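You operate a simulated robot arm through the tools that you are given. There is no shell and no other tool. Be economical: measure what you need, move in short steps, check, and stop when the job is done.

Carry out the task below with a simulated robot arm. There is one attempt and no reset: what you move stays moved.

TASK
Swap the bolt in the vice for the yellow-banded one.
Fine: stand the old bolt in the small tray; head down, tight till the green pin shows.

It is judged by the outcome, as a careful person would: the job done as asked, and still so three seconds after it is handed in. It fails if anything else is knocked over, pushed out of place, dropped, spilled or broken.

THE ROBOT
A 7-joint arm with a two-finger parallel gripper, fixed in place. Base frame: the origin is at the foot of the arm, x ahead of it, y to its left, z up; the work surface is at about z = 80. Lengths are in cm, angles in degrees, forces in N, time in s.
With the tool pointing down near the work surface it reaches from about 30 to 70 cm from the base axis. Its first joint turns from -66.0 to 66.0 degrees. Payload 1.57 kg.
Tool frame: the origin (TCP) lies between the finger pads and is the grasp point; the fingertips stand 3 cm ahead of it; z points along the fingers, y is the line along which they close. The gripper opens to 11 cm. The fingers are 2.4 cm wide and 1.2 cm thick; the gripper's body (4.8 by 11.2 cm) begins 7.8 cm behind the TCP.
Orientation is that of the tool frame in the base frame, as a unit quaternion [w, x, y, z]. With the fingers straight down and closing along the base's y, the tool's x points along the base's -x, its y along +y and its z along -z.

THE INTERFACE
- The arm moves only by the tool step_arm. Its arguments are lists of equal length, an entry for each row: "linear": the shift along the tool's x, y, z in cm, a list of three; "delta_rot": the turn, a rotation vector about the tool's x, y, z in degrees, a list of three; "jaw": the opening in per cent of the stroke, from 0 (shut) to 100 (fully open). In form: {"linear": [[tx, ty, tz], ...], "delta_rot": [[rx, ry, rz], ...], "jaw": [jaw, ...]}. A call has 1 to 8 rows; each row shifts and turns the commanded pose from where the row before left it, along the tool's axes as they then stand. A row lasts 0.2 s, in which the tool goes at most 5 cm and 8.6 degrees; a call with a longer step from one row to the next is refused whole, and so is a gripper value outside its range. A pose out of reach is approached as far as the arm can. The call stops where the force on the tool passes 70 N (or 10 N more than at its start, if that is more) or the arm is blocked; 0.2 s more then pass. The fingers move at their own pace (about 10.8 cm/s each) and stop on an object; they squeeze with about 24 N. The grip force told is the motor's: it shows also when the fingers shut on nothing. Time passes only in rows, and 0.2 s behind the last, so rows that do not move let the fingers close. It gives the time, the measured TCP pose, the force on the tool (base axes), the opening and the grip force at its end, in the units of the frame above (readings bear some noise).
- Cameras (640 x 400 px; columns grow to the right, rows downward): "scene" is fixed at [17.29, -39.95, 140.6]; the picture's right is [0.67, -0.74, 0.00], its down [-0.40, -0.37, -0.84] and it looks along [0.62, 0.57, -0.54] (base axes); focal length 273 px, centre (320, 200). "wrist" rides on the gripper at [-3.6, 0, -8] in the tool frame; the picture's right is [0.00, -1.00, 0.00], its down [0.97, 0.00, -0.24] and it looks along [0.24, 0.00, 0.97] (tool axes); focal length 218 px, centre (320, 200).
- grab_frame(camera): a new picture of that camera. No time passes.
- pixel_to_xyz(camera, pixels): for up to 12 pixels [column, row] of the newest picture of that camera ("zoom" is the newest enlarged one), the place [x, y, z] in the base frame of the surface seen there, good to about 0.3 cm. No time passes.
- close_up(camera, box): a new picture of the part [left, top, right, bottom] of that camera's present view, enlarged. No time passes.
- finish_job(): hands the job in; it is judged then, once.

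Work in short steps. Measure before you move; look again where a grasp or a placing could have gone wrong, and mend it. You have 80 turns and 38 pictures in all, the two below and enlarged ones among them. Open the gripper and draw the arm clear of the work before you hand the job in, unless the task says otherwise; then end with one line.

The tools are called after "Call:" by a JSON object that holds its "fn" and its "kwargs". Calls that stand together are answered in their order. step_arm: Moves the arm, as the interface text tells. Its arguments: {"type":"object","properties":{"linear":{"type":"array","items":{"type":"array","items":{"type":"number"}}},"delta_rot":{"type":"array","items":{"type":"array","items":{"type":"number"}}},"jaw":{"type":"array","items":{"type":"number"}}},"required":["linear","delta_rot","jaw"]} The other tools are called the same way: grab_frame (camera) takes a picture; pixel_to_xyz (camera, pixels) gives the place of the surface under pixels of a picture; close_up (camera, box) takes an enlarged picture of a part of a camera's view; finish_job () hands the job in.

At the start:

```text
clock: 0.0
tcp_pos: [42.96, -2.87, 125.7]
tool_rot: [-0.001, 0.001, 1.0, 0.001]
force: [0.8, 0.2, 0.3]
opening: 10.99
gripper_force: 0.1
```

scene: 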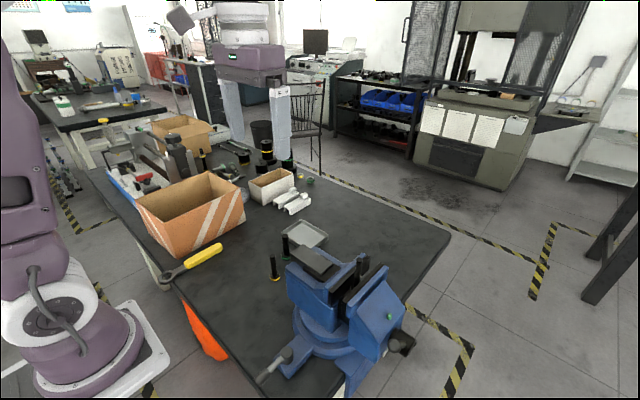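
wrist: 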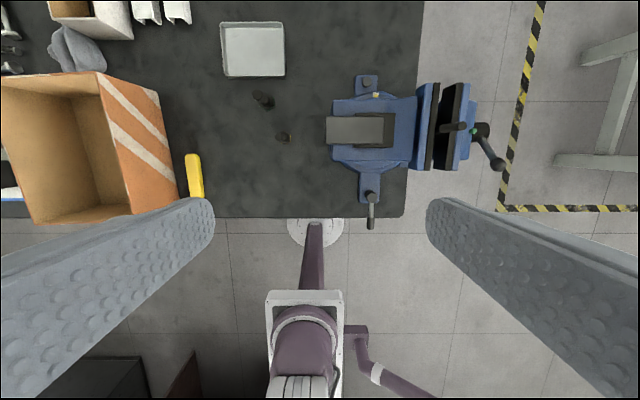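

I start with close views of the vice and the bolts.

Call:
{"fn": "close_up", "kwargs": {"camera": "scene", "box": [240, 210, 430, 390]}}

Call:
{"fn": "close_up", "kwargs": {"camera": "wrist", "box": [210, 10, 530, 240]}}

Call:
{"fn": "close_up", "kwargs": {"camera": "scene", "box": [90, 110, 330, 290]}}

```text
2.22 times, centred on (335, 300) of scene
```

zoom: 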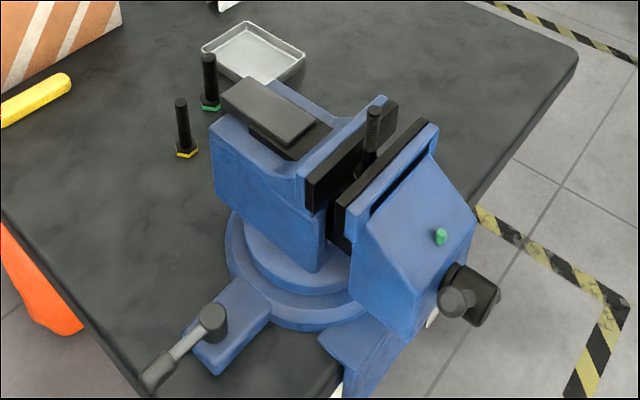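

```text
1.74 times, centred on (370, 125) of wrist
```

zoom: 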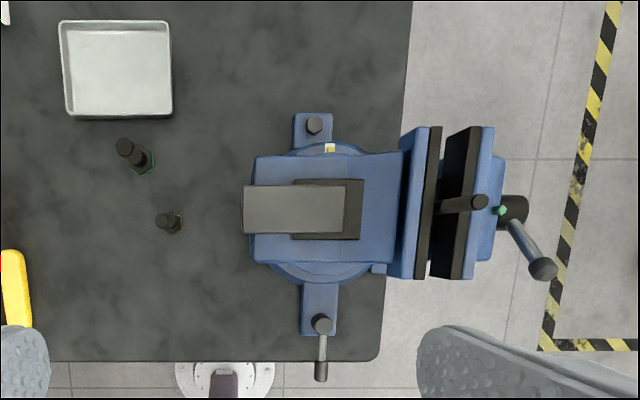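

```text
2.22 times, centred on (210, 200) of scene
```

zoom: 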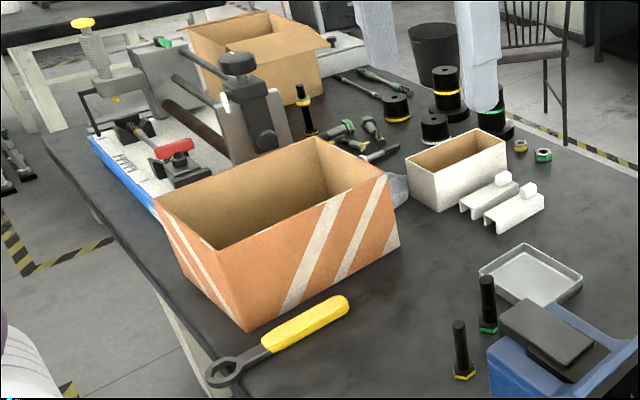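

Measuring the parts in the wrist view and the scene view.

Call:
{"fn": "close_up", "kwargs": {"camera": "scene", "box": [330, 240, 430, 370]}}

Call:
{"fn": "pixel_to_xyz", "kwargs": {"camera": "wrist", "pixels": [[449, 127], [430, 128], [424, 128], [462, 128], [432, 90], [475, 131], [482, 130], [497, 164], [223, 25], [282, 72], [283, 137], [260, 97]]}}

Call:
{"fn": "pixel_to_xyz", "kwargs": {"camera": "scene", "pixels": [[351, 259], [348, 285], [389, 316], [400, 342], [408, 346], [371, 344], [274, 256], [276, 279], [285, 236], [287, 258], [306, 233], [366, 270]]}}

```text
3.08 times, centred on (380, 305) of scene
```

zoom: 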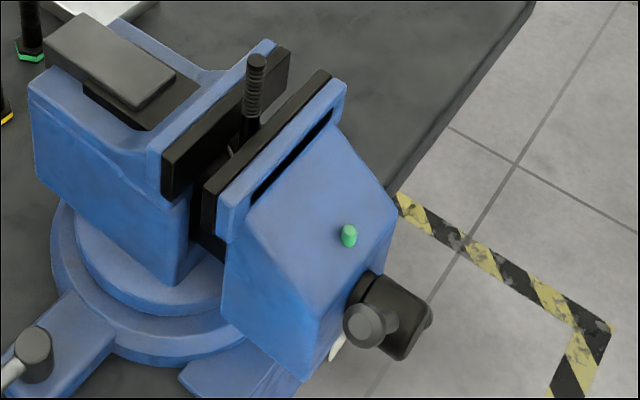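

```text
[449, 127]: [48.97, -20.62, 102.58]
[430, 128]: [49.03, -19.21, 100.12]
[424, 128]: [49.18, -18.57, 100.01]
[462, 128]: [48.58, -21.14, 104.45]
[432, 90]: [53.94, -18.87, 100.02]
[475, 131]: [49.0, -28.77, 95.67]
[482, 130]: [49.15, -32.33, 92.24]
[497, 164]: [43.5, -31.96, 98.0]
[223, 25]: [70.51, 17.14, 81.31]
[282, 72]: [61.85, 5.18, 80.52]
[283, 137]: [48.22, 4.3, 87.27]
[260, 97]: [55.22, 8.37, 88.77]
```

```text
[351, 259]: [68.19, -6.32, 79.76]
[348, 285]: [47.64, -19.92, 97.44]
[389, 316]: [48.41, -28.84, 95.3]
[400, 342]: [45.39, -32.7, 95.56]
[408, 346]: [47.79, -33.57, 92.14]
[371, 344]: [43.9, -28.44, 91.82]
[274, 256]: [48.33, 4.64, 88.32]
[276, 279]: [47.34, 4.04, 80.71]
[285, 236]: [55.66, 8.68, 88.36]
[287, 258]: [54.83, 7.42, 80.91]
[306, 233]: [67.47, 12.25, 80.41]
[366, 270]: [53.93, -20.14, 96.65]
```

The bolt in the vice has its tip near (48.7, -21, 104.5). I bring the wrist camera above the vice.

Call:
{"fn": "step_arm", "kwargs": {"linear": [[0, -4.5, 1.5], [0, -4.5, 1.5], [0, -4.5, 1.5], [0, -4.5, 1.5]], "delta_rot": [[0, 0, 0], [0, 0, 0], [0, 0, 0], [0, 0, 0]], "jaw": [100, 100, 100, 100]}}

Call:
{"fn": "grab_frame", "kwargs": {"camera": "wrist"}}

```text
clock: 1.0
tcp_pos: [42.84, -20.81, 119.89]
tool_rot: [0.0, 0.0, 1.0, 0.0]
force: [-0.7, -1.1, 0.0]
opening: 11.0
gripper_force: 0.0
```

```text
31 pictures are left
```

wrist: 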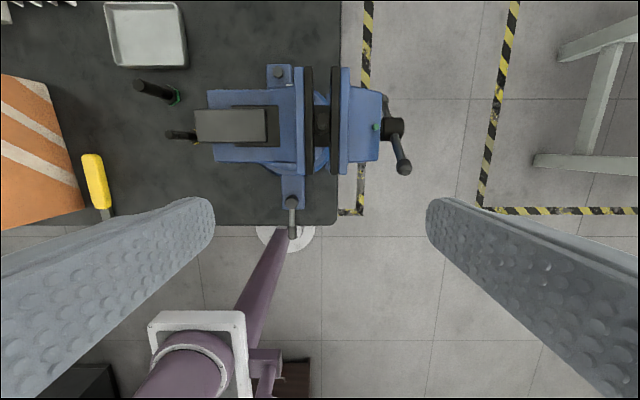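

Call:
{"fn": "close_up", "kwargs": {"camera": "wrist", "box": [260, 50, 420, 200]}}

Call:
{"fn": "pixel_to_xyz", "kwargs": {"camera": "wrist", "pixels": [[321, 113], [321, 125], [302, 118], [309, 100], [321, 95], [334, 100], [345, 118], [376, 127], [403, 167], [393, 128], [384, 103], [398, 150]]}}

```text
2.67 times, centred on (340, 125) of wrist
```

zoom: 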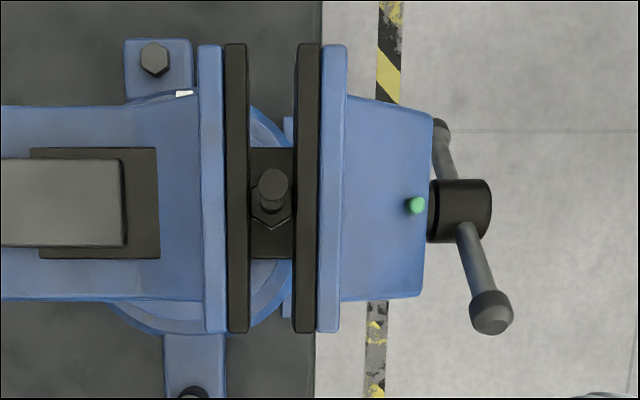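

```text
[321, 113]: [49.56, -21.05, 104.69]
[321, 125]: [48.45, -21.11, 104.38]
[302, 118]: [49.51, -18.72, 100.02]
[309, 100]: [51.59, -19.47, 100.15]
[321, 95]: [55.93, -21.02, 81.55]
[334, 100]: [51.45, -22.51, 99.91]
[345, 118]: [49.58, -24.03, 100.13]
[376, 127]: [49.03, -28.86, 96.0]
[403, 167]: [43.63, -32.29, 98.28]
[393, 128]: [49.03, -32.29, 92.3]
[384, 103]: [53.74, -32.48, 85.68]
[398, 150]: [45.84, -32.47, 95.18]
```

The bolt's head sits between the jaws, and the T-handle bar runs from about (43.6, -32.4, 98.3) to (53.7, -32.4, 85.7) around a hub at (48.9, z 92). I turn the tool 90° and shut the fingers so I can push the bar round.

Call:
{"fn": "step_arm", "kwargs": {"linear": [[0, -4, 0], [0, -4, 0], [0, -3.6, 0], [0, 0, 0], [0, 0, 0], [0, 0, 0], [0, 0, 0], [0, 0, 0]], "delta_rot": [[0, 0, 0], [0, 0, 0], [0, 0, 0], [0, 0, 8.5], [0, 0, 8.5], [0, 0, 8.5], [0, 0, 8.5], [0, 0, 8.5]], "jaw": [100, 100, 100, 0, 0, 0, 0, 0]}}

Call:
{"fn": "step_arm", "kwargs": {"linear": [[0, 0, 0], [0, 0, 0], [0, 0, 0], [0, 0, 0], [0, 0, 0], [0, 0, 0]], "delta_rot": [[0, 0, 8.5], [0, 0, 8.5], [0, 0, 8.5], [0, 0, 8.5], [0, 0, 8.5], [0, 0, 5]], "jaw": [0, 0, 0, 0, 0, 0]}}

Call:
{"fn": "grab_frame", "kwargs": {"camera": "wrist"}}

```text
clock: 2.8
tcp_pos: [42.8, -32.57, 119.71]
tool_rot: [-0.001, 0.364, 0.931, 0.0]
force: [-0.3, -1.2, -0.4]
opening: 0.01
gripper_force: 20.6
```

```text
clock: 4.2
tcp_pos: [42.92, -32.54, 119.76]
tool_rot: [0.0, 0.708, 0.706, 0.0]
force: [0.2, 0.4, -0.1]
opening: 0.01
gripper_force: 21.5
```

```text
29 pictures are left
```

wrist: 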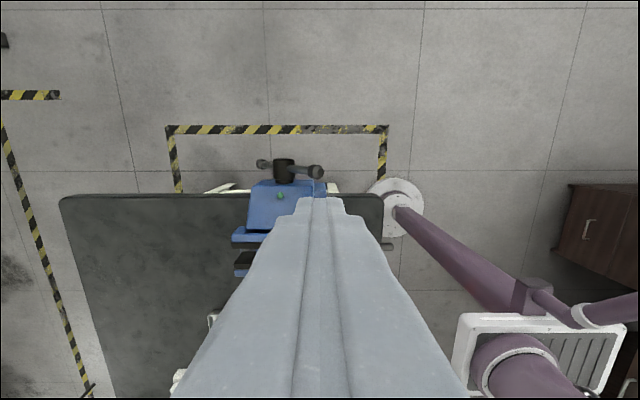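

Tool x now points along +y and tool y along +x. I descend over the upper bar end, near tip height 100.5.

Call:
{"fn": "step_arm", "kwargs": {"linear": [[0, 1.4, 4.5], [0, 0, 4.5], [0, 0, 4.5], [0, 0, 2.5]], "delta_rot": [[0, 0, 0], [0, 0, 0], [0, 0, 0], [0, 0, 0]], "jaw": [0, 0, 0, 0]}}

Call:
{"fn": "close_up", "kwargs": {"camera": "scene", "box": [300, 220, 460, 380]}}

```text
clock: 5.2
tcp_pos: [44.2, -32.62, 103.73]
tool_rot: [-0.001, 0.707, 0.707, 0.0]
force: [-0.1, -0.1, -0.2]
opening: 0.03
gripper_force: 21.7
```

```text
2.50 times, centred on (380, 300) of scene
```

zoom: 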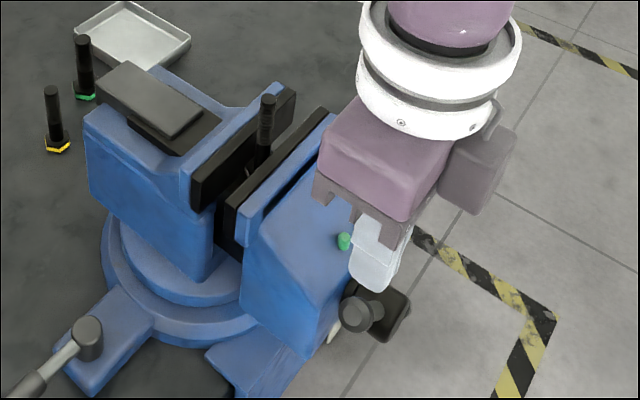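

The fingers are over the knob. I push straight down in small steps.

Call:
{"fn": "step_arm", "kwargs": {"linear": [[0, 0, 1], [0, 0, 1], [0, 0, 1], [0, 0, 1], [0, 0, 1]], "delta_rot": [[0, 0, 0], [0, 0, 0], [0, 0, 0], [0, 0, 0], [0, 0, 0]], "jaw": [0, 0, 0, 0, 0]}}

Call:
{"fn": "close_up", "kwargs": {"camera": "scene", "box": [300, 220, 460, 380]}}

```text
clock: 6.2
tcp_pos: [43.67, -32.69, 100.49]
tool_rot: [-0.007, 0.708, 0.706, -0.006]
force: [-9.1, 3.2, 11.8]
opening: 0.0
gripper_force: 21.1
stopped in row 4: the force on the tool passed its limit (the readings are from after the stop); the commanded pose is now the measured one
```

```text
2.50 times, centred on (380, 300) of scene
```

zoom: 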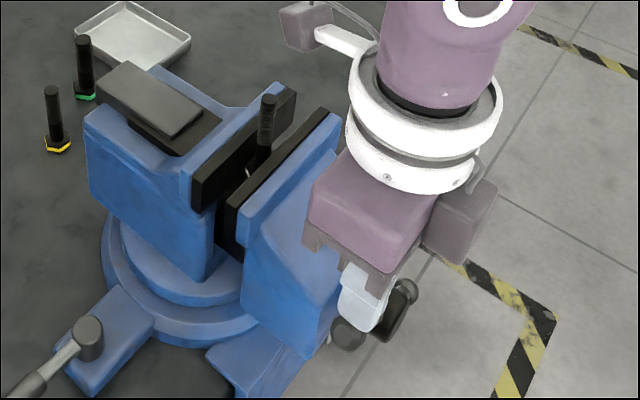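

The bar has turned a little, with the knob now lower, before the limit was reached. I keep pushing.

Call:
{"fn": "step_arm", "kwargs": {"linear": [[0, 0.3, 0.8], [0, 0, 0.8], [0, 0, 0.8], [0, 0, 0.8], [0, 0, 0.8]], "delta_rot": [[0, 0, 0], [0, 0, 0], [0, 0, 0], [0, 0, 0], [0, 0, 0]], "jaw": [0, 0, 0, 0, 0]}}

Call:
{"fn": "close_up", "kwargs": {"camera": "scene", "box": [300, 220, 460, 380]}}

```text
clock: 6.6
tcp_pos: [43.19, -32.92, 99.75]
tool_rot: [-0.011, 0.71, 0.704, -0.01]
force: [-9.4, 1.3, 9.9]
opening: 0.0
gripper_force: 21.0
stopped in row 2: the force on the tool passed its limit (the readings are from after the stop); the commanded pose is now the measured one
```

```text
2.50 times, centred on (380, 300) of scene
```

zoom: 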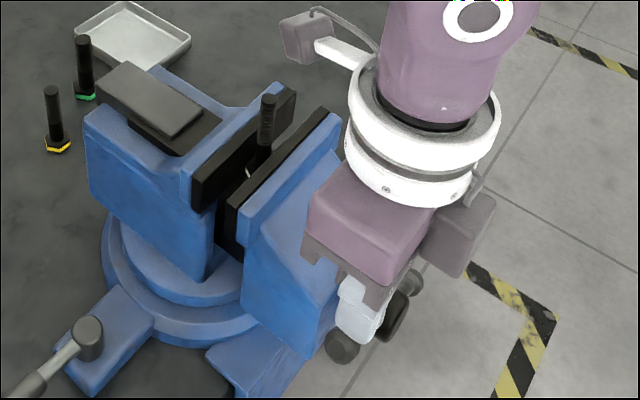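

The handle turns but resists at this speed. I go on with smaller, slower steps.

Call:
{"fn": "step_arm", "kwargs": {"linear": [[0, 0.2, 0.35], [0, 0.1, 0.35], [0, 0, 0.35], [0, 0, 0.35], [0, 0, 0.35], [0, 0, 0.35], [0, 0, 0.35], [0, 0, 0.35]], "delta_rot": [[0, 0, 0], [0, 0, 0], [0, 0, 0], [0, 0, 0], [0, 0, 0], [0, 0, 0], [0, 0, 0], [0, 0, 0]], "jaw": [0, 0, 0, 0, 0, 0, 0, 0]}}

```text
clock: 8.4
tcp_pos: [43.58, -32.9, 96.85]
tool_rot: [-0.01, 0.71, 0.704, -0.01]
force: [-1.3, -2.4, 5.6]
opening: 0.0
gripper_force: 21.3
```

Call:
{"fn": "step_arm", "kwargs": {"linear": [[0, 0, 0.5], [0, 0, 0.5], [0, 0, 0.5], [0, 0, 0.5]], "delta_rot": [[0, 0, 0], [0, 0, 0], [0, 0, 0], [0, 0, 0]], "jaw": [0, 0, 0, 0]}}

Call:
{"fn": "close_up", "kwargs": {"camera": "scene", "box": [300, 220, 460, 380]}}

```text
clock: 9.4
tcp_pos: [43.68, -32.97, 95.01]
tool_rot: [-0.01, 0.71, 0.704, -0.01]
force: [-0.9, -3.3, 3.4]
opening: 0.0
gripper_force: 21.7
```

```text
2.50 times, centred on (380, 300) of scene
```

zoom: 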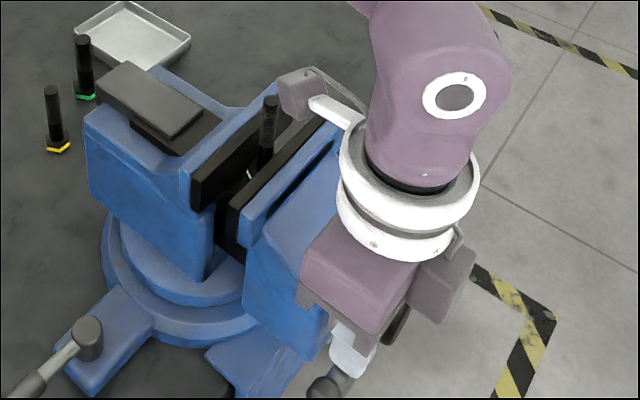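

The handle is about horizontal and now turns easily. I push on downwards.

Call:
{"fn": "step_arm", "kwargs": {"linear": [[0, 0.1, 0.7], [0, 0.1, 0.7], [0, 0.1, 0.7], [0, 0.2, 0.7], [0, 0.2, 0.7], [0, 0.2, 0.7], [0, 0.2, 0.7]], "delta_rot": [[0, 0, 0], [0, 0, 0], [0, 0, 0], [0, 0, 0], [0, 0, 0], [0, 0, 0], [0, 0, 0]], "jaw": [0, 0, 0, 0, 0, 0, 0]}}

Call:
{"fn": "step_arm", "kwargs": {"linear": [[0, -2, -2], [0, 0, -4.5], [0, 0, -4.5], [0, 0, -4.5], [0, 2, -4.5], [0, 4.5, 0], [0, 3, 0]], "delta_rot": [[0, 0, 0], [0, 0, 0], [0, 0, 0], [0, 0, 0], [0, 0, 0], [0, 0, 0], [0, 0, 0]], "jaw": [0, 0, 0, 0, 0, 0, 0]}}

Call:
{"fn": "grab_frame", "kwargs": {"camera": "wrist"}}

```text
clock: 11.0
tcp_pos: [44.41, -32.96, 89.86]
tool_rot: [-0.011, 0.71, 0.704, -0.009]
force: [-2.1, -12.1, 12.5]
opening: 0.0
gripper_force: 21.5
```

```text
clock: 12.6
tcp_pos: [52.39, -32.72, 109.63]
tool_rot: [-0.013, 0.71, 0.704, -0.008]
force: [-0.3, -1.0, -0.5]
opening: 0.0
gripper_force: 21.4
```

```text
24 pictures are left
```

wrist: 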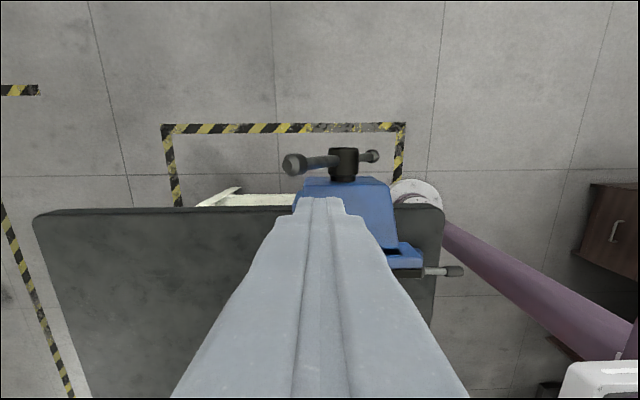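

Call:
{"fn": "pixel_to_xyz", "kwargs": {"camera": "wrist", "pixels": [[293, 163], [316, 163], [373, 156], [345, 165], [344, 152], [340, 190], [397, 250]]}}

Call:
{"fn": "close_up", "kwargs": {"camera": "scene", "box": [300, 220, 460, 380]}}

```text
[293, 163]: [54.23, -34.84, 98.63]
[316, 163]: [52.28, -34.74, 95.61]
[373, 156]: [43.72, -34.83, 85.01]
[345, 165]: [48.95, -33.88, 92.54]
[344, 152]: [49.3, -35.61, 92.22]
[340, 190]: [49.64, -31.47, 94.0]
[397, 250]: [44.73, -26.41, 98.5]
```

```text
2.50 times, centred on (380, 300) of scene
```

zoom: 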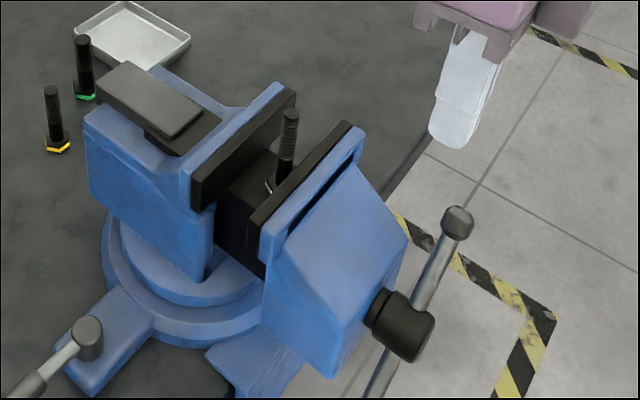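

The jaw has opened about 2.4 cm and the pin has sunk. I look at the bolt from above with the gripper open.

Call:
{"fn": "step_arm", "kwargs": {"linear": [[0, -3.7, -4], [4.8, 0, 0], [4.8, 0, 0], [0, 0, 0]], "delta_rot": [[0, 0, 0], [0, 0, 0], [0, 0, 0], [0, 0, 0]], "jaw": [0, 60, 60, 60]}}

Call:
{"fn": "grab_frame", "kwargs": {"camera": "wrist"}}

```text
refused: row 1 steps farther than a row can; nothing moved
```

```text
22 pictures are left
```

wrist: 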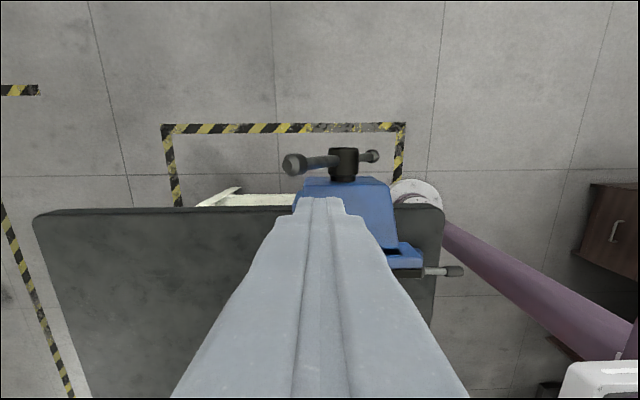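

Splitting the long row.

Call:
{"fn": "step_arm", "kwargs": {"linear": [[0, 0, -4], [0, -3.7, 0], [4.8, 0, 0], [4.8, 0, 0], [0, 0, 0]], "delta_rot": [[0, 0, 0], [0, 0, 0], [0, 0, 0], [0, 0, 0], [0, 0, 0]], "jaw": [0, 0, 60, 60, 60]}}

Call:
{"fn": "close_up", "kwargs": {"camera": "wrist", "box": [220, 80, 420, 280]}}

```text
clock: 13.8
tcp_pos: [49.17, -23.19, 114.19]
tool_rot: [-0.01, 0.71, 0.704, -0.009]
force: [0.0, -0.6, 0.1]
opening: 6.61
gripper_force: 0.1
out of reach, approached as far as the arm can: row 1
```

```text
2.00 times, centred on (320, 180) of wrist
```

zoom: 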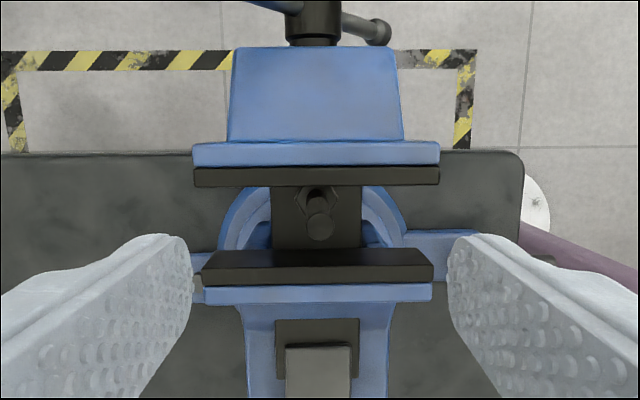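

Call:
{"fn": "pixel_to_xyz", "kwargs": {"camera": "zoom", "pixels": [[319, 227], [319, 205], [307, 200], [331, 194], [285, 220], [350, 240], [318, 168], [318, 259], [318, 240], [318, 178], [378, 153], [318, 295]]}}

```text
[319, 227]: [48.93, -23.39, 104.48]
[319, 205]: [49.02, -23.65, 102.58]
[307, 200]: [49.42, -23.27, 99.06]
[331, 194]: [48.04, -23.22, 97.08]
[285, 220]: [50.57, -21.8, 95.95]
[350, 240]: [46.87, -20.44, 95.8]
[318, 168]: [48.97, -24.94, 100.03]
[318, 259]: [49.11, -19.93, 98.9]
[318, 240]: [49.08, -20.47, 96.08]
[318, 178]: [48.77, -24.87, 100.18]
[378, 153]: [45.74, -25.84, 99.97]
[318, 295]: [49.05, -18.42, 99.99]
```

The bolt stands free at (48.95, -23.4), base at about z 95.9. I correct the small tool tilt and lower to grip its top.

Call:
{"fn": "step_arm", "kwargs": {"linear": [[-0.2, -0.2, 0], [0, 0, 4], [0, 0, 4], [0, 0, 2.3], [0, 0, 0]], "delta_rot": [[-1.54, 0, -0.48], [0, 0, 0], [0, 0, 0], [0, 0, 0], [0, 0, 0]], "jaw": [60, 60, 60, 60, 60]}}

Call:
{"fn": "step_arm", "kwargs": {"linear": [[0, 0, 0], [0, 0, 0], [0, 0, 0]], "delta_rot": [[0, 0, 0], [0, 0, 0], [0, 0, 0]], "jaw": [0, 0, 0]}}

```text
clock: 15.0
tcp_pos: [48.77, -23.32, 103.42]
tool_rot: [-0.001, 0.707, 0.707, 0.0]
force: [0.6, 0.2, -0.3]
opening: 6.6
gripper_force: 0.1
```

```text
clock: 15.8
tcp_pos: [48.74, -23.39, 103.37]
tool_rot: [-0.001, 0.707, 0.707, 0.0]
force: [0.2, -0.1, -0.3]
opening: 1.09
gripper_force: 24.2
```

Gripped (opening 1.09). I lift it straight up and carry it toward the tray.

Call:
{"fn": "step_arm", "kwargs": {"linear": [[0, 0, -1.5], [0, 0, -3.5], [0, 0, -4.2], [3.7, 1.75, 0], [3.7, 1.75, 0], [3.7, 1.75, 0], [3.7, 1.75, 0]], "delta_rot": [[0, 0, 0], [0, 0, 0], [0, 0, 0], [0, 0, 0], [0, 0, 0], [0, 0, 0], [0, 0, 0]], "jaw": [0, 0, 0, 0, 0, 0, 0]}}

Call:
{"fn": "step_arm", "kwargs": {"linear": [[3.7, 1.75, 0], [3.7, 1.75, 0], [3.7, 1.75, 0], [3.7, 1.75, 0], [3.7, 1.75, 0], [0, 0, 0]], "delta_rot": [[0, 0, 0], [0, 0, 0], [0, 0, 0], [0, 0, 0], [0, 0, 0], [0, 0, 0]], "jaw": [0, 0, 0, 0, 0, 0]}}

Call:
{"fn": "grab_frame", "kwargs": {"camera": "scene"}}

```text
clock: 17.4
tcp_pos: [55.73, -8.42, 112.86]
tool_rot: [0.0, 0.707, 0.707, 0.0]
force: [0.3, 0.1, -1.3]
opening: 1.1
gripper_force: 24.0
```

```text
clock: 18.8
tcp_pos: [63.59, 7.91, 113.06]
tool_rot: [-0.001, 0.707, 0.707, 0.002]
force: [-0.1, -0.1, -1.0]
opening: 1.07
gripper_force: 24.0
out of reach, approached as far as the arm can: row 5
```

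```text
20 pictures are left
```

scene: 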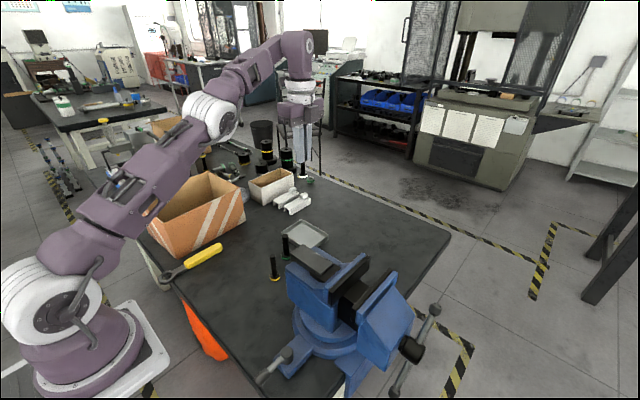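

At full reach at this height, so I go lower before going farther. I also look at the tray.

Call:
{"fn": "step_arm", "kwargs": {"linear": [[0, 0, 4.5], [0, 0, 4.5], [0, 0, 4.5], [1.5, 0.9, 2], [0, 0, 0]], "delta_rot": [[0, 0, 0], [0, 0, 0], [0, 0, 0], [0, 0, 0], [0, 0, 0]], "jaw": [0, 0, 0, 0, 0]}}

Call:
{"fn": "close_up", "kwargs": {"camera": "scene", "box": [240, 160, 380, 290]}}

```text
clock: 20.0
tcp_pos: [64.46, 9.82, 97.19]
tool_rot: [-0.002, 0.707, 0.707, 0.001]
force: [-0.2, -0.2, -0.5]
opening: 1.1
gripper_force: 24.2
```

```text
3.08 times, centred on (310, 225) of scene
```

zoom: 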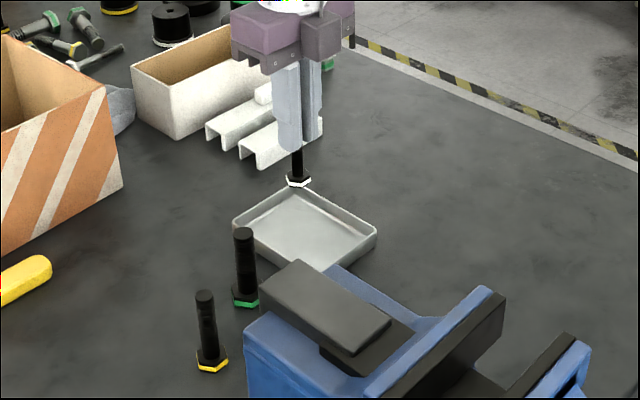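

Call:
{"fn": "pixel_to_xyz", "kwargs": {"camera": "zoom", "pixels": [[235, 222], [298, 188], [375, 235], [322, 270], [305, 225], [280, 225], [330, 235], [297, 183]]}}

```text
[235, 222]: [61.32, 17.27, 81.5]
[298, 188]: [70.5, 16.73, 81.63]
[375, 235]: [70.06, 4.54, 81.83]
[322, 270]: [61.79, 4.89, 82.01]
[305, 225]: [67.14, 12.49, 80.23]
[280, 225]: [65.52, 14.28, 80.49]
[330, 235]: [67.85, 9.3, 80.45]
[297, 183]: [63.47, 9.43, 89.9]
```

The tray runs x 61.5–70.3, y 4.7–17, floor 80.4. The bolt base is at about 89.7; I centre it and lower.

Call:
{"fn": "step_arm", "kwargs": {"linear": [[0.8, 0.7, 2], [0, 0, 3], [0, 0, 3], [0, 0, 0.5], [0, 0, 0.3], [0, 0, 0.2], [0, 0, 0]], "delta_rot": [[0, 0, 0], [0, 0, 0], [0, 0, 0], [0, 0, 0], [0, 0, 0], [0, 0, 0], [0, 0, 0]], "jaw": [0, 0, 0, 0, 0, 0, 0]}}

Call:
{"fn": "close_up", "kwargs": {"camera": "scene", "box": [260, 180, 360, 270]}}

```text
clock: 21.6
tcp_pos: [65.28, 10.15, 88.29]
tool_rot: [-0.001, 0.707, 0.707, 0.001]
force: [0.7, -0.5, 5.1]
opening: 1.11
gripper_force: 24.0
```

```text
4.44 times, centred on (310, 225) of scene
```

zoom: 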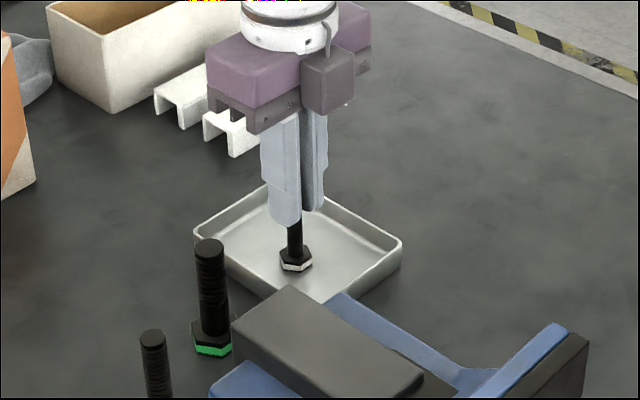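

Contact felt (5 N up), bolt upright in the tray. I release and rise.

Call:
{"fn": "step_arm", "kwargs": {"linear": [[0, 0, 0], [0, 0, 0], [0, 0, -2], [0, 0, -4.5], [0, 0, -4.5], [-3, -4, 0]], "delta_rot": [[0, 0, 0], [0, 0, 0], [0, 0, 0], [0, 0, 0], [0, 0, 0], [0, 0, 0]], "jaw": [35, 40, 40, 40, 40, 40]}}

Call:
{"fn": "step_arm", "kwargs": {"linear": [[-3, -4, 0], [-0.5, -4.5, 0], [0, -4.5, 0], [0, 0, 0]], "delta_rot": [[0, 0, 0], [0, 0, 0], [0, 0, 0], [0, 0, 0]], "jaw": [40, 40, 40, 40]}}

Call:
{"fn": "grab_frame", "kwargs": {"camera": "wrist"}}

```text
clock: 23.0
tcp_pos: [61.0, 7.09, 99.17]
tool_rot: [-0.001, 0.707, 0.707, 0.002]
force: [-0.5, 0.5, -0.1]
opening: 4.4
gripper_force: 0.1
```

```text
clock: 24.0
tcp_pos: [48.1, 3.73, 99.37]
tool_rot: [-0.001, 0.707, 0.707, 0.001]
force: [0.1, -0.6, 0.5]
opening: 4.42
gripper_force: 0.0
```

```text
17 pictures are left
```

wrist: 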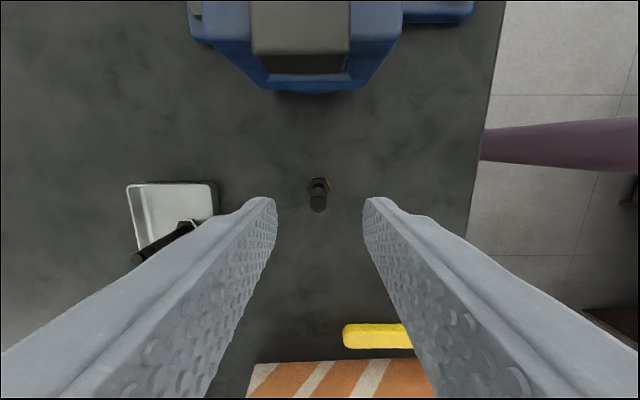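

Call:
{"fn": "pixel_to_xyz", "kwargs": {"camera": "wrist", "pixels": [[318, 203], [318, 192], [311, 184], [327, 184], [190, 224], [142, 256]]}}

Call:
{"fn": "close_up", "kwargs": {"camera": "scene", "box": [240, 190, 370, 290]}}

```text
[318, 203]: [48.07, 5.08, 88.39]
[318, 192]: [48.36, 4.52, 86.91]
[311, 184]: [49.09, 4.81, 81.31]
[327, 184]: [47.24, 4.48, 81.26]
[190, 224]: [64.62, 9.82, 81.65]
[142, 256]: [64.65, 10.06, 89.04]
```

```text
4.00 times, centred on (305, 240) of scene
```

zoom: 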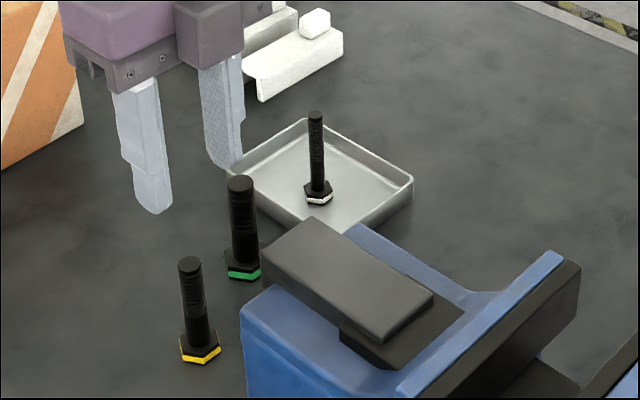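

The old bolt stands in the tray. The yellow-banded bolt is at (48.2, 4.6), top at 88.4; I lower onto it and grip it.

Call:
{"fn": "step_arm", "kwargs": {"linear": [[0.87, 0.1, 2], [0, 0, 4], [0, 0, 3.5], [0, 0, 2.1], [0, 0, 0], [0, 0, 0], [0, 0, 0], [0, 0, 0]], "delta_rot": [[0, 0, 0], [0, 0, 0], [0, 0, 0], [0, 0, 0], [0, 0, 0], [0, 0, 0], [0, 0, 0], [0, 0, 0]], "jaw": [40, 40, 40, 40, 40, 0, 0, 0]}}

```text
clock: 25.8
tcp_pos: [48.46, 4.76, 87.89]
tool_rot: [-0.001, 0.707, 0.707, 0.0]
force: [-0.3, -0.9, 0.3]
opening: 1.53
gripper_force: 23.9
```

Gripped (shank 1.53 cm). I lift and check the head's hex orientation.

Call:
{"fn": "step_arm", "kwargs": {"linear": [[0, 0, -1.5], [0, 0, -4], [0, 0, -4.5], [0, 0, -4.5], [0, 0, -4.5], [0, 0, -4.5], [0, 0, -2], [0, 0, 0]], "delta_rot": [[0, 0, 0], [0, 0, 0], [0, 0, 0], [0, 0, 0], [0, 0, 0], [0, 0, 0], [0, 0, 0], [0, 0, 0]], "jaw": [0, 0, 0, 0, 0, 0, 0, 0]}}

Call:
{"fn": "step_arm", "kwargs": {"linear": [[-4.5, 0, 0], [-4.5, 0, 0], [-4.5, 0, 0], [-4.5, 0, 0], [-4.5, 0, 0], [-4, 0, 0], [0, 0, 0]], "delta_rot": [[0, 0, 0], [0, 0, 0], [0, 0, 0], [0, 0, 0], [0, 0, 0], [0, 0, 0], [0, 0, 0]], "jaw": [0, 0, 0, 0, 0, 0, 0]}}

Call:
{"fn": "close_up", "kwargs": {"camera": "scene", "box": [290, 170, 420, 300]}}

```text
clock: 27.6
tcp_pos: [47.97, 4.63, 113.04]
tool_rot: [-0.002, 0.707, 0.707, 0.001]
force: [0.2, -0.4, -1.2]
opening: 1.52
gripper_force: 23.2
```

```text
clock: 29.2
tcp_pos: [48.45, -22.18, 113.11]
tool_rot: [-0.001, 0.707, 0.707, -0.001]
force: [-0.6, 0.2, -1.5]
opening: 1.5
gripper_force: 23.8
```

```text
3.08 times, centred on (355, 235) of scene
```

zoom: 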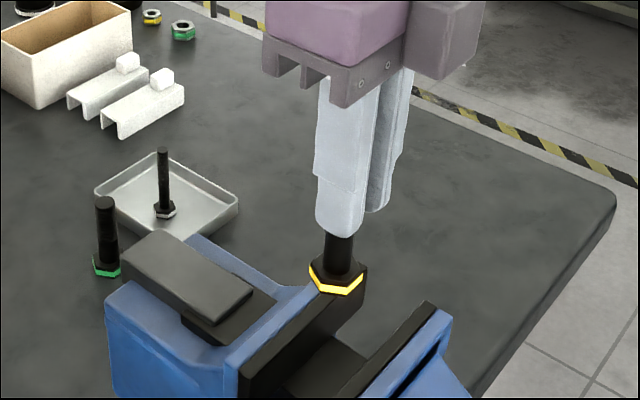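

Call:
{"fn": "close_up", "kwargs": {"camera": "scene", "box": [340, 210, 380, 240]}}

```text
13.33 times, centred on (360, 225) of scene
```

zoom: 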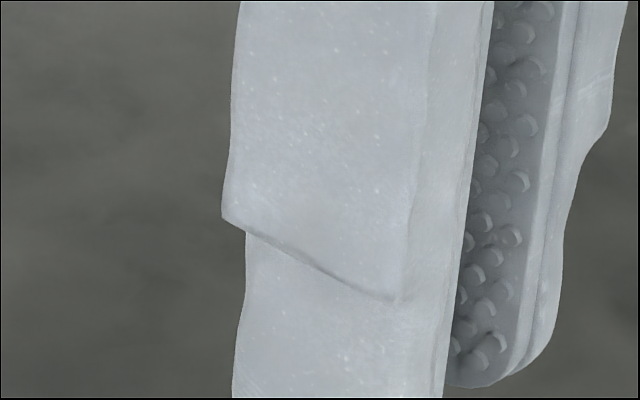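

Call:
{"fn": "close_up", "kwargs": {"camera": "scene", "box": [345, 250, 377, 270]}}

```text
16.00 times, centred on (361, 260) of scene
```

zoom: 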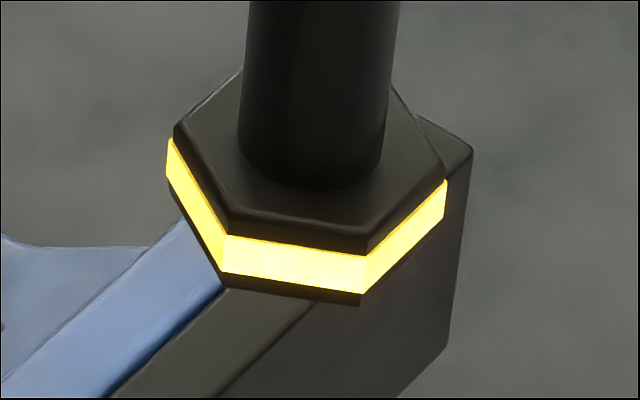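

The hex is about 6° off the jaw direction. I measure where the bolt hangs.

Call:
{"fn": "pixel_to_xyz", "kwargs": {"camera": "zoom", "pixels": [[172, 165], [224, 260], [363, 280], [445, 200], [313, 180], [205, 130], [430, 160], [290, 300], [420, 250]]}}

```text
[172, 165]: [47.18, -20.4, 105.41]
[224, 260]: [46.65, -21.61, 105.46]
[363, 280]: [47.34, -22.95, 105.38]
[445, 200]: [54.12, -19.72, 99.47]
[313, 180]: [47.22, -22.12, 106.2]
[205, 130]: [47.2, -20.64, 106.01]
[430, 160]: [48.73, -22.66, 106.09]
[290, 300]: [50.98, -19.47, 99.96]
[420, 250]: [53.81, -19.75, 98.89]
```

I turn 5°, shift slightly, and lower into the gap, ending gently.

Call:
{"fn": "step_arm", "kwargs": {"linear": [[0.1, 0.5, 0], [0, 0, 2.5], [0, 0, 2.5], [0, 0, 2], [0, 0, 1.2], [0, 0, 0]], "delta_rot": [[0, 0, -5], [0, 0, 0], [0, 0, 0], [0, 0, 0], [0, 0, 0], [0, 0, 0]], "jaw": [0, 0, 0, 0, 0, 0]}}

Call:
{"fn": "step_arm", "kwargs": {"linear": [[0, 0, 0.3], [0, 0, 0.2], [0, 0, 0.2], [0, 0, 0.15], [0, 0, 0]], "delta_rot": [[0, 0, 0], [0, 0, 0], [0, 0, 0], [0, 0, 0], [0, 0, 0]], "jaw": [0, 0, 0, 0, 0]}}

```text
clock: 30.6
tcp_pos: [48.76, -21.73, 104.79]
tool_rot: [0.0, 0.676, 0.737, 0.002]
force: [4.1, -1.7, 16.2]
opening: 1.55
gripper_force: 24.4
```

```text
clock: 31.8
tcp_pos: [48.76, -21.82, 104.18]
tool_rot: [-0.001, 0.676, 0.737, 0.001]
force: [-8.5, 0.8, 32.8]
opening: 1.56
gripper_force: 24.4
```

There was contact earlier than expected, so I look.

Call:
{"fn": "close_up", "kwargs": {"camera": "scene", "box": [310, 235, 410, 315]}}

```text
5.00 times, centred on (360, 275) of scene
```

zoom: 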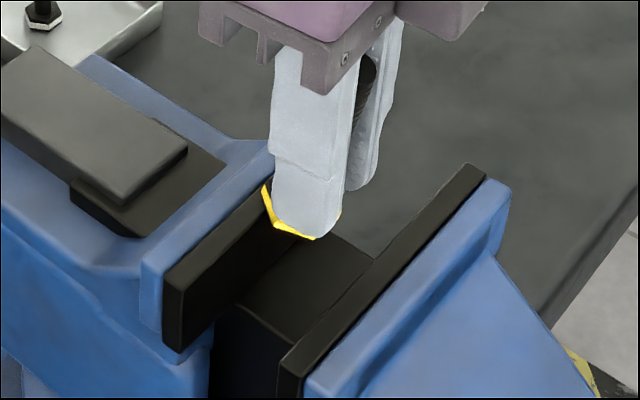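

The head landed on the fixed jaw's top and the bolt slid up in the grip. I lift and check its attitude.

Call:
{"fn": "step_arm", "kwargs": {"linear": [[0, 0, -2], [0, 0, -4], [0, 0, 0]], "delta_rot": [[0, 0, 0], [0, 0, 0], [0, 0, 0]], "jaw": [0, 0, 0]}}

Call:
{"fn": "close_up", "kwargs": {"camera": "scene", "box": [325, 205, 405, 265]}}

```text
clock: 32.6
tcp_pos: [48.79, -21.54, 110.09]
tool_rot: [-0.002, 0.676, 0.737, 0.0]
force: [-0.7, 0.1, -1.2]
opening: 1.54
gripper_force: 24.3
```

```text
6.67 times, centred on (365, 235) of scene
```

zoom: 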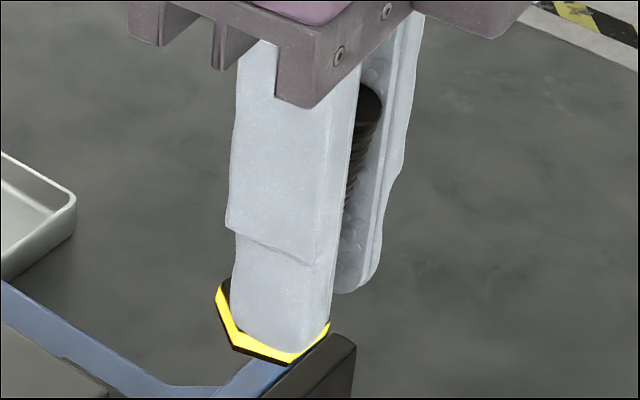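

The bolt slipped up and tilted. I'll set it back on its old table spot and regrip it. First I measure its tilt.

Call:
{"fn": "pixel_to_xyz", "kwargs": {"camera": "zoom", "pixels": [[218, 295], [234, 340], [290, 360], [326, 330], [368, 100], [362, 150], [352, 200], [225, 320]]}}

```text
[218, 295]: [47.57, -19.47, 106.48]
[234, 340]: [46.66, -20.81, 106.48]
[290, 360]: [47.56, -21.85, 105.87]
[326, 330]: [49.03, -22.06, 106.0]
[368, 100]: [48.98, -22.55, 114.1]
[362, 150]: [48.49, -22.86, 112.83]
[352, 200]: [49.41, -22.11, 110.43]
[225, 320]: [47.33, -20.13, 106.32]
```

Tilt is about 10° (head toward +y). I carry it back over the clear table spot, turning the tool so the bolt hangs upright.

Call:
{"fn": "step_arm", "kwargs": {"linear": [[0, 0, -2.5], [4.4, 0.3, 0], [4.4, 0.3, 0], [4.4, 0.3, 0], [4.4, 0.3, 0], [4.4, 0.3, 0], [4, 0.25, 0], [0, 0, 0]], "delta_rot": [[0, 0, 0], [0, 0, 0], [0, 0, 0], [0, 0, 0], [0, 0, 0], [0, 0, 0], [0, 0, 0], [0, -8.5, 0]], "jaw": [0, 0, 0, 0, 0, 0, 0, 0]}}

Call:
{"fn": "close_up", "kwargs": {"camera": "scene", "box": [220, 130, 340, 210]}}

```text
clock: 34.4
tcp_pos: [48.05, 4.35, 112.76]
tool_rot: [0.054, 0.674, 0.735, -0.05]
force: [-1.3, 0.1, -0.6]
opening: 1.56
gripper_force: 23.9
```

```text
5.00 times, centred on (280, 170) of scene
```

zoom: 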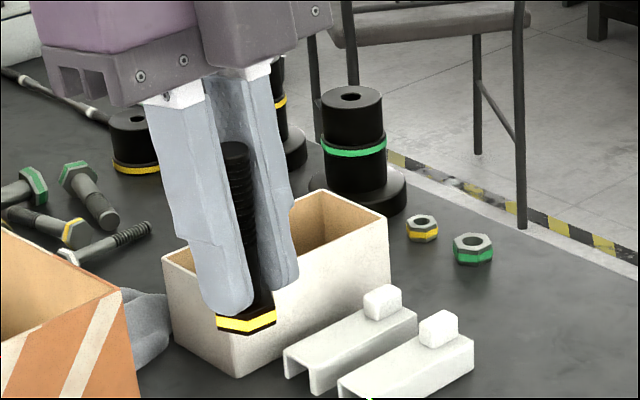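

Call:
{"fn": "pixel_to_xyz", "kwargs": {"camera": "zoom", "pixels": [[218, 322], [245, 325], [275, 316], [235, 150], [235, 170], [258, 295], [216, 312]]}}

```text
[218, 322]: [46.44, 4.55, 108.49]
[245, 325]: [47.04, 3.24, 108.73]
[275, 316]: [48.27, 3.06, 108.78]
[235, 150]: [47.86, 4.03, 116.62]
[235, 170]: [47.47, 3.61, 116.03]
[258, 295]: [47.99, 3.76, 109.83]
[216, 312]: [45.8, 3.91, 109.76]
```

Base is at about 108.4. I lower straight down 27 cm, then feel for the table.

Call:
{"fn": "step_arm", "kwargs": {"linear": [[0.71, 0, 4.75], [0.71, 0, 4.75], [0.71, 0, 4.75], [0.71, 0, 4.75], [0.71, 0, 4.75], [0.37, 0, 2.47], [0, 0, 0]], "delta_rot": [[0, 0, 0], [0, 0, 0], [0, 0, 0], [0, 0, 0], [0, 0, 0], [0, 0, 0], [0, 0, 0]], "jaw": [0, 0, 0, 0, 0, 0, 0]}}

Call:
{"fn": "step_arm", "kwargs": {"linear": [[0.05, 0, 0.35], [0.05, 0, 0.3], [0.04, 0, 0.25], [0, 0, 0]], "delta_rot": [[0, 0, 0], [0, 0, 0], [0, 0, 0], [0, 0, 0]], "jaw": [0, 0, 0, 0]}}

Call:
{"fn": "close_up", "kwargs": {"camera": "scene", "box": [240, 220, 320, 290]}}

```text
clock: 36.0
tcp_pos: [48.38, 4.33, 86.41]
tool_rot: [0.054, 0.673, 0.736, -0.049]
force: [0.6, 0.2, -2.5]
opening: 1.56
gripper_force: 24.2
```

```text
clock: 37.0
tcp_pos: [48.23, 4.39, 85.29]
tool_rot: [0.053, 0.673, 0.736, -0.049]
force: [0.6, 0.3, -1.9]
opening: 1.58
gripper_force: 24.1
```

```text
5.71 times, centred on (280, 255) of scene
```

zoom: 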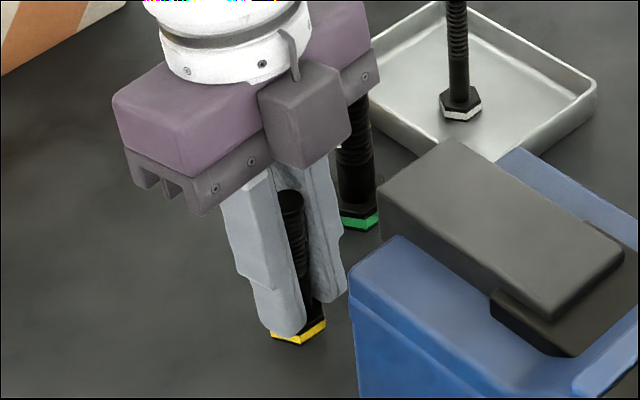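

Still about 0.6 above the table; I continue gently.

Call:
{"fn": "step_arm", "kwargs": {"linear": [[0.03, 0, 0.2], [0.03, 0, 0.2], [0.03, 0, 0.2], [0, 0, 0]], "delta_rot": [[0, 0, 0], [0, 0, 0], [0, 0, 0], [0, 0, 0]], "jaw": [0, 0, 0, 0]}}

```text
clock: 38.0
tcp_pos: [48.21, 4.24, 84.48]
tool_rot: [0.053, 0.674, 0.735, -0.051]
force: [-0.4, 1.0, -1.8]
opening: 1.57
gripper_force: 24.1
```

Call:
{"fn": "step_arm", "kwargs": {"linear": [[0.02, 0, 0.15], [0.02, 0, 0.15], [0.02, 0, 0.15], [0, 0, 0]], "delta_rot": [[0, 0, 0], [0, 0, 0], [0, 0, 0], [0, 0, 0]], "jaw": [0, 0, 0, 0]}}

```text
clock: 39.0
tcp_pos: [48.3, 4.22, 84.32]
tool_rot: [0.054, 0.674, 0.735, -0.048]
force: [-5.6, 1.1, 19.3]
opening: 1.59
gripper_force: 24.1
stopped in row 4: the force on the tool passed its limit (the readings are from after the stop); the commanded pose is now the measured one
```

Contact. I open, rise 3.4, straighten the tool and check.

Call:
{"fn": "step_arm", "kwargs": {"linear": [[0, 0, 0], [0, 0, 0], [-0.25, 0, -1.7], [-0.25, 0, -1.7], [0, 0, 0], [0, 0, 0]], "delta_rot": [[0, 0, 0], [0, 0, 0], [0, 0, 0], [0, 0, 0], [0, 8.5, 0], [0, 0, 0]], "jaw": [30, 35, 35, 35, 35, 35]}}

Call:
{"fn": "grab_frame", "kwargs": {"camera": "wrist"}}

```text
clock: 40.4
tcp_pos: [48.3, 4.3, 87.77]
tool_rot: [-0.001, 0.676, 0.737, 0.001]
force: [-0.2, 0.4, 0.1]
opening: 3.83
gripper_force: 0.0
```

```text
8 pictures are left
```

wrist: 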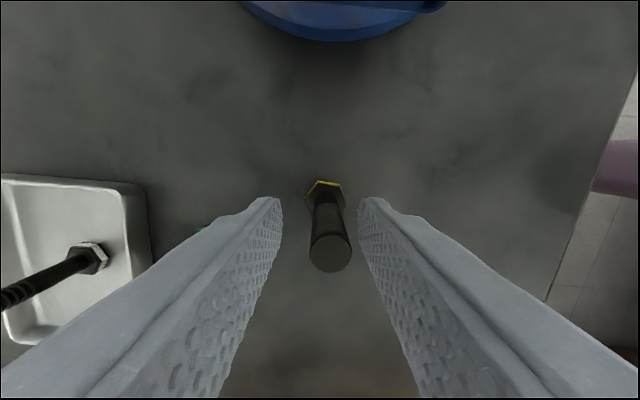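

Call:
{"fn": "pixel_to_xyz", "kwargs": {"camera": "wrist", "pixels": [[330, 255], [330, 238], [326, 210], [318, 183], [342, 185], [309, 196], [313, 255], [348, 255]]}}

```text
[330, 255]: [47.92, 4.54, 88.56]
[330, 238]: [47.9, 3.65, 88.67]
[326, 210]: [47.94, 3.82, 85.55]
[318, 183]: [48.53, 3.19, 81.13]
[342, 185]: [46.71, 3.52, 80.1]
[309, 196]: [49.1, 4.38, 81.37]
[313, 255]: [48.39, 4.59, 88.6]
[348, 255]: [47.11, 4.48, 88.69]
```

Bolt stands at (47.8, 4.4). I centre and grip it high again.

Call:
{"fn": "step_arm", "kwargs": {"linear": [[0.1, -0.47, 0], [0, 0, 0], [0, 0, 0], [0, 0, 0], [0, 0, 0]], "delta_rot": [[0, 0, 0], [0, 0, 0], [0, 0, 0], [0, 0, 0], [0, 0, 0]], "jaw": [35, 35, 0, 0, 0]}}

Call:
{"fn": "step_arm", "kwargs": {"linear": [[0, 0, -1.5], [0, 0, -4], [0, 0, -4.5], [0, 0, -4.5], [0, 0, -4.5], [0, 0, -4.5], [0, 0, -2], [0, 0, 0]], "delta_rot": [[0, 0, 0], [0, 0, 0], [0, 0, 0], [0, 0, 0], [0, 0, 0], [0, 0, 0], [0, 0, 0], [0, 0, 0]], "jaw": [0, 0, 0, 0, 0, 0, 0, 0]}}

```text
clock: 41.6
tcp_pos: [47.86, 4.46, 87.71]
tool_rot: [-0.001, 0.676, 0.737, 0.002]
force: [1.6, 0.3, -0.1]
opening: 1.58
gripper_force: 24.2
```

```text
clock: 43.4
tcp_pos: [47.71, 4.35, 113.22]
tool_rot: [-0.001, 0.676, 0.737, 0.001]
force: [-0.6, 0.4, -1.2]
opening: 1.58
gripper_force: 24.1
```

I move above the middle of the gap (48.9, -22.4).

Call:
{"fn": "step_arm", "kwargs": {"linear": [[-4.46, -0.18, 0], [-4.46, -0.18, 0], [-4.46, -0.18, 0], [-4.46, -0.18, 0], [-4.46, -0.18, 0], [-4.45, -0.2, 0], [0, 0, 3], [0, 0, 0]], "delta_rot": [[0, 0, 0], [0, 0, 0], [0, 0, 0], [0, 0, 0], [0, 0, 0], [0, 0, 0], [0, 0, 0], [0, 0, 0]], "jaw": [0, 0, 0, 0, 0, 0, 0, 0]}}

Call:
{"fn": "close_up", "kwargs": {"camera": "scene", "box": [335, 245, 395, 290]}}

```text
clock: 45.2
tcp_pos: [49.33, -22.54, 110.0]
tool_rot: [0.0, 0.675, 0.738, 0.001]
force: [0.0, -0.1, -1.4]
opening: 1.57
gripper_force: 23.6
```

```text
8.89 times, centred on (365, 268) of scene
```

zoom: 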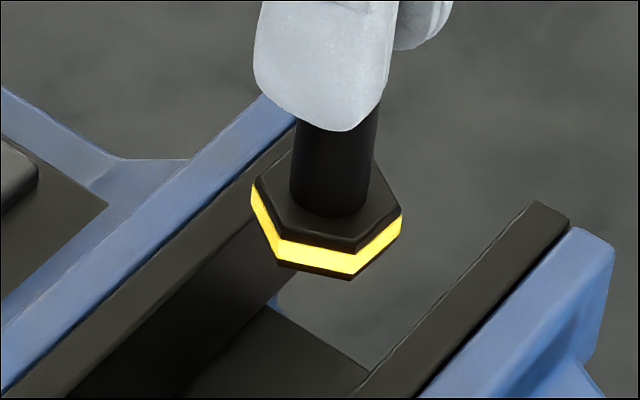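

Call:
{"fn": "pixel_to_xyz", "kwargs": {"camera": "zoom", "pixels": [[254, 200], [278, 255], [356, 265], [400, 222], [330, 210], [236, 195], [120, 350], [480, 260], [440, 300], [180, 290], [330, 340], [275, 320]]}}

```text
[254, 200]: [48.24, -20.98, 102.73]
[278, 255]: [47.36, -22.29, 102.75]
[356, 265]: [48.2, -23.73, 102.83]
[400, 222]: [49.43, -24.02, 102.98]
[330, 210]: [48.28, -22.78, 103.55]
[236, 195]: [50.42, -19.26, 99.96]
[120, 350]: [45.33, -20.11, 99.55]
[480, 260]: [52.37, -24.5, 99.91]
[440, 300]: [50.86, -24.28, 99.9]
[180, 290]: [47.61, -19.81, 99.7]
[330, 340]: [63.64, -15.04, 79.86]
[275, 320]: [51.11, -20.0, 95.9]
```

The head spans y -21.0 to -24.0 and the gap -19.85 to -24.2, so I shift +0.4 and lower, watching the force.

Call:
{"fn": "step_arm", "kwargs": {"linear": [[0.4, 0, 0], [0, 0, 1.5], [0, 0, 1.5], [0, 0, 0]], "delta_rot": [[0, 0, 0], [0, 0, 0], [0, 0, 0], [0, 0, 0]], "jaw": [0, 0, 0, 0]}}

```text
clock: 46.2
tcp_pos: [49.27, -22.1, 107.04]
tool_rot: [-0.001, 0.675, 0.737, 0.002]
force: [-0.4, 0.4, -2.7]
opening: 1.54
gripper_force: 24.2
```

Call:
{"fn": "step_arm", "kwargs": {"linear": [[0, 0, 1], [0, 0, 1], [0, 0, 0.7], [0, 0, 0]], "delta_rot": [[0, 0, 0], [0, 0, 0], [0, 0, 0], [0, 0, 0]], "jaw": [0, 0, 0, 0]}}

Call:
{"fn": "step_arm", "kwargs": {"linear": [[0, 0, 0.25], [0, 0, 0.2], [0, 0, 0.15], [0, 0, 0]], "delta_rot": [[0, 0, 0], [0, 0, 0], [0, 0, 0], [0, 0, 0]], "jaw": [0, 0, 0, 0]}}

```text
clock: 47.2
tcp_pos: [49.15, -22.11, 104.37]
tool_rot: [-0.001, 0.676, 0.737, 0.001]
force: [0.0, 0.3, -1.0]
opening: 1.54
gripper_force: 24.0
```

```text
clock: 48.2
tcp_pos: [48.96, -22.01, 103.9]
tool_rot: [0.0, 0.676, 0.737, 0.001]
force: [-0.5, 0.1, -1.0]
opening: 1.55
gripper_force: 24.1
```

Call:
{"fn": "step_arm", "kwargs": {"linear": [[0, 0, 0.15], [0, 0, 0.12], [0, 0, 0.1], [0, 0, 0]], "delta_rot": [[0, 0, 0], [0, 0, 0], [0, 0, 0], [0, 0, 0]], "jaw": [0, 0, 0, 0]}}

```text
clock: 49.2
tcp_pos: [49.1, -22.09, 103.58]
tool_rot: [0.0, 0.675, 0.737, 0.002]
force: [-2.5, 2.8, 17.9]
opening: 1.58
gripper_force: 24.0
```

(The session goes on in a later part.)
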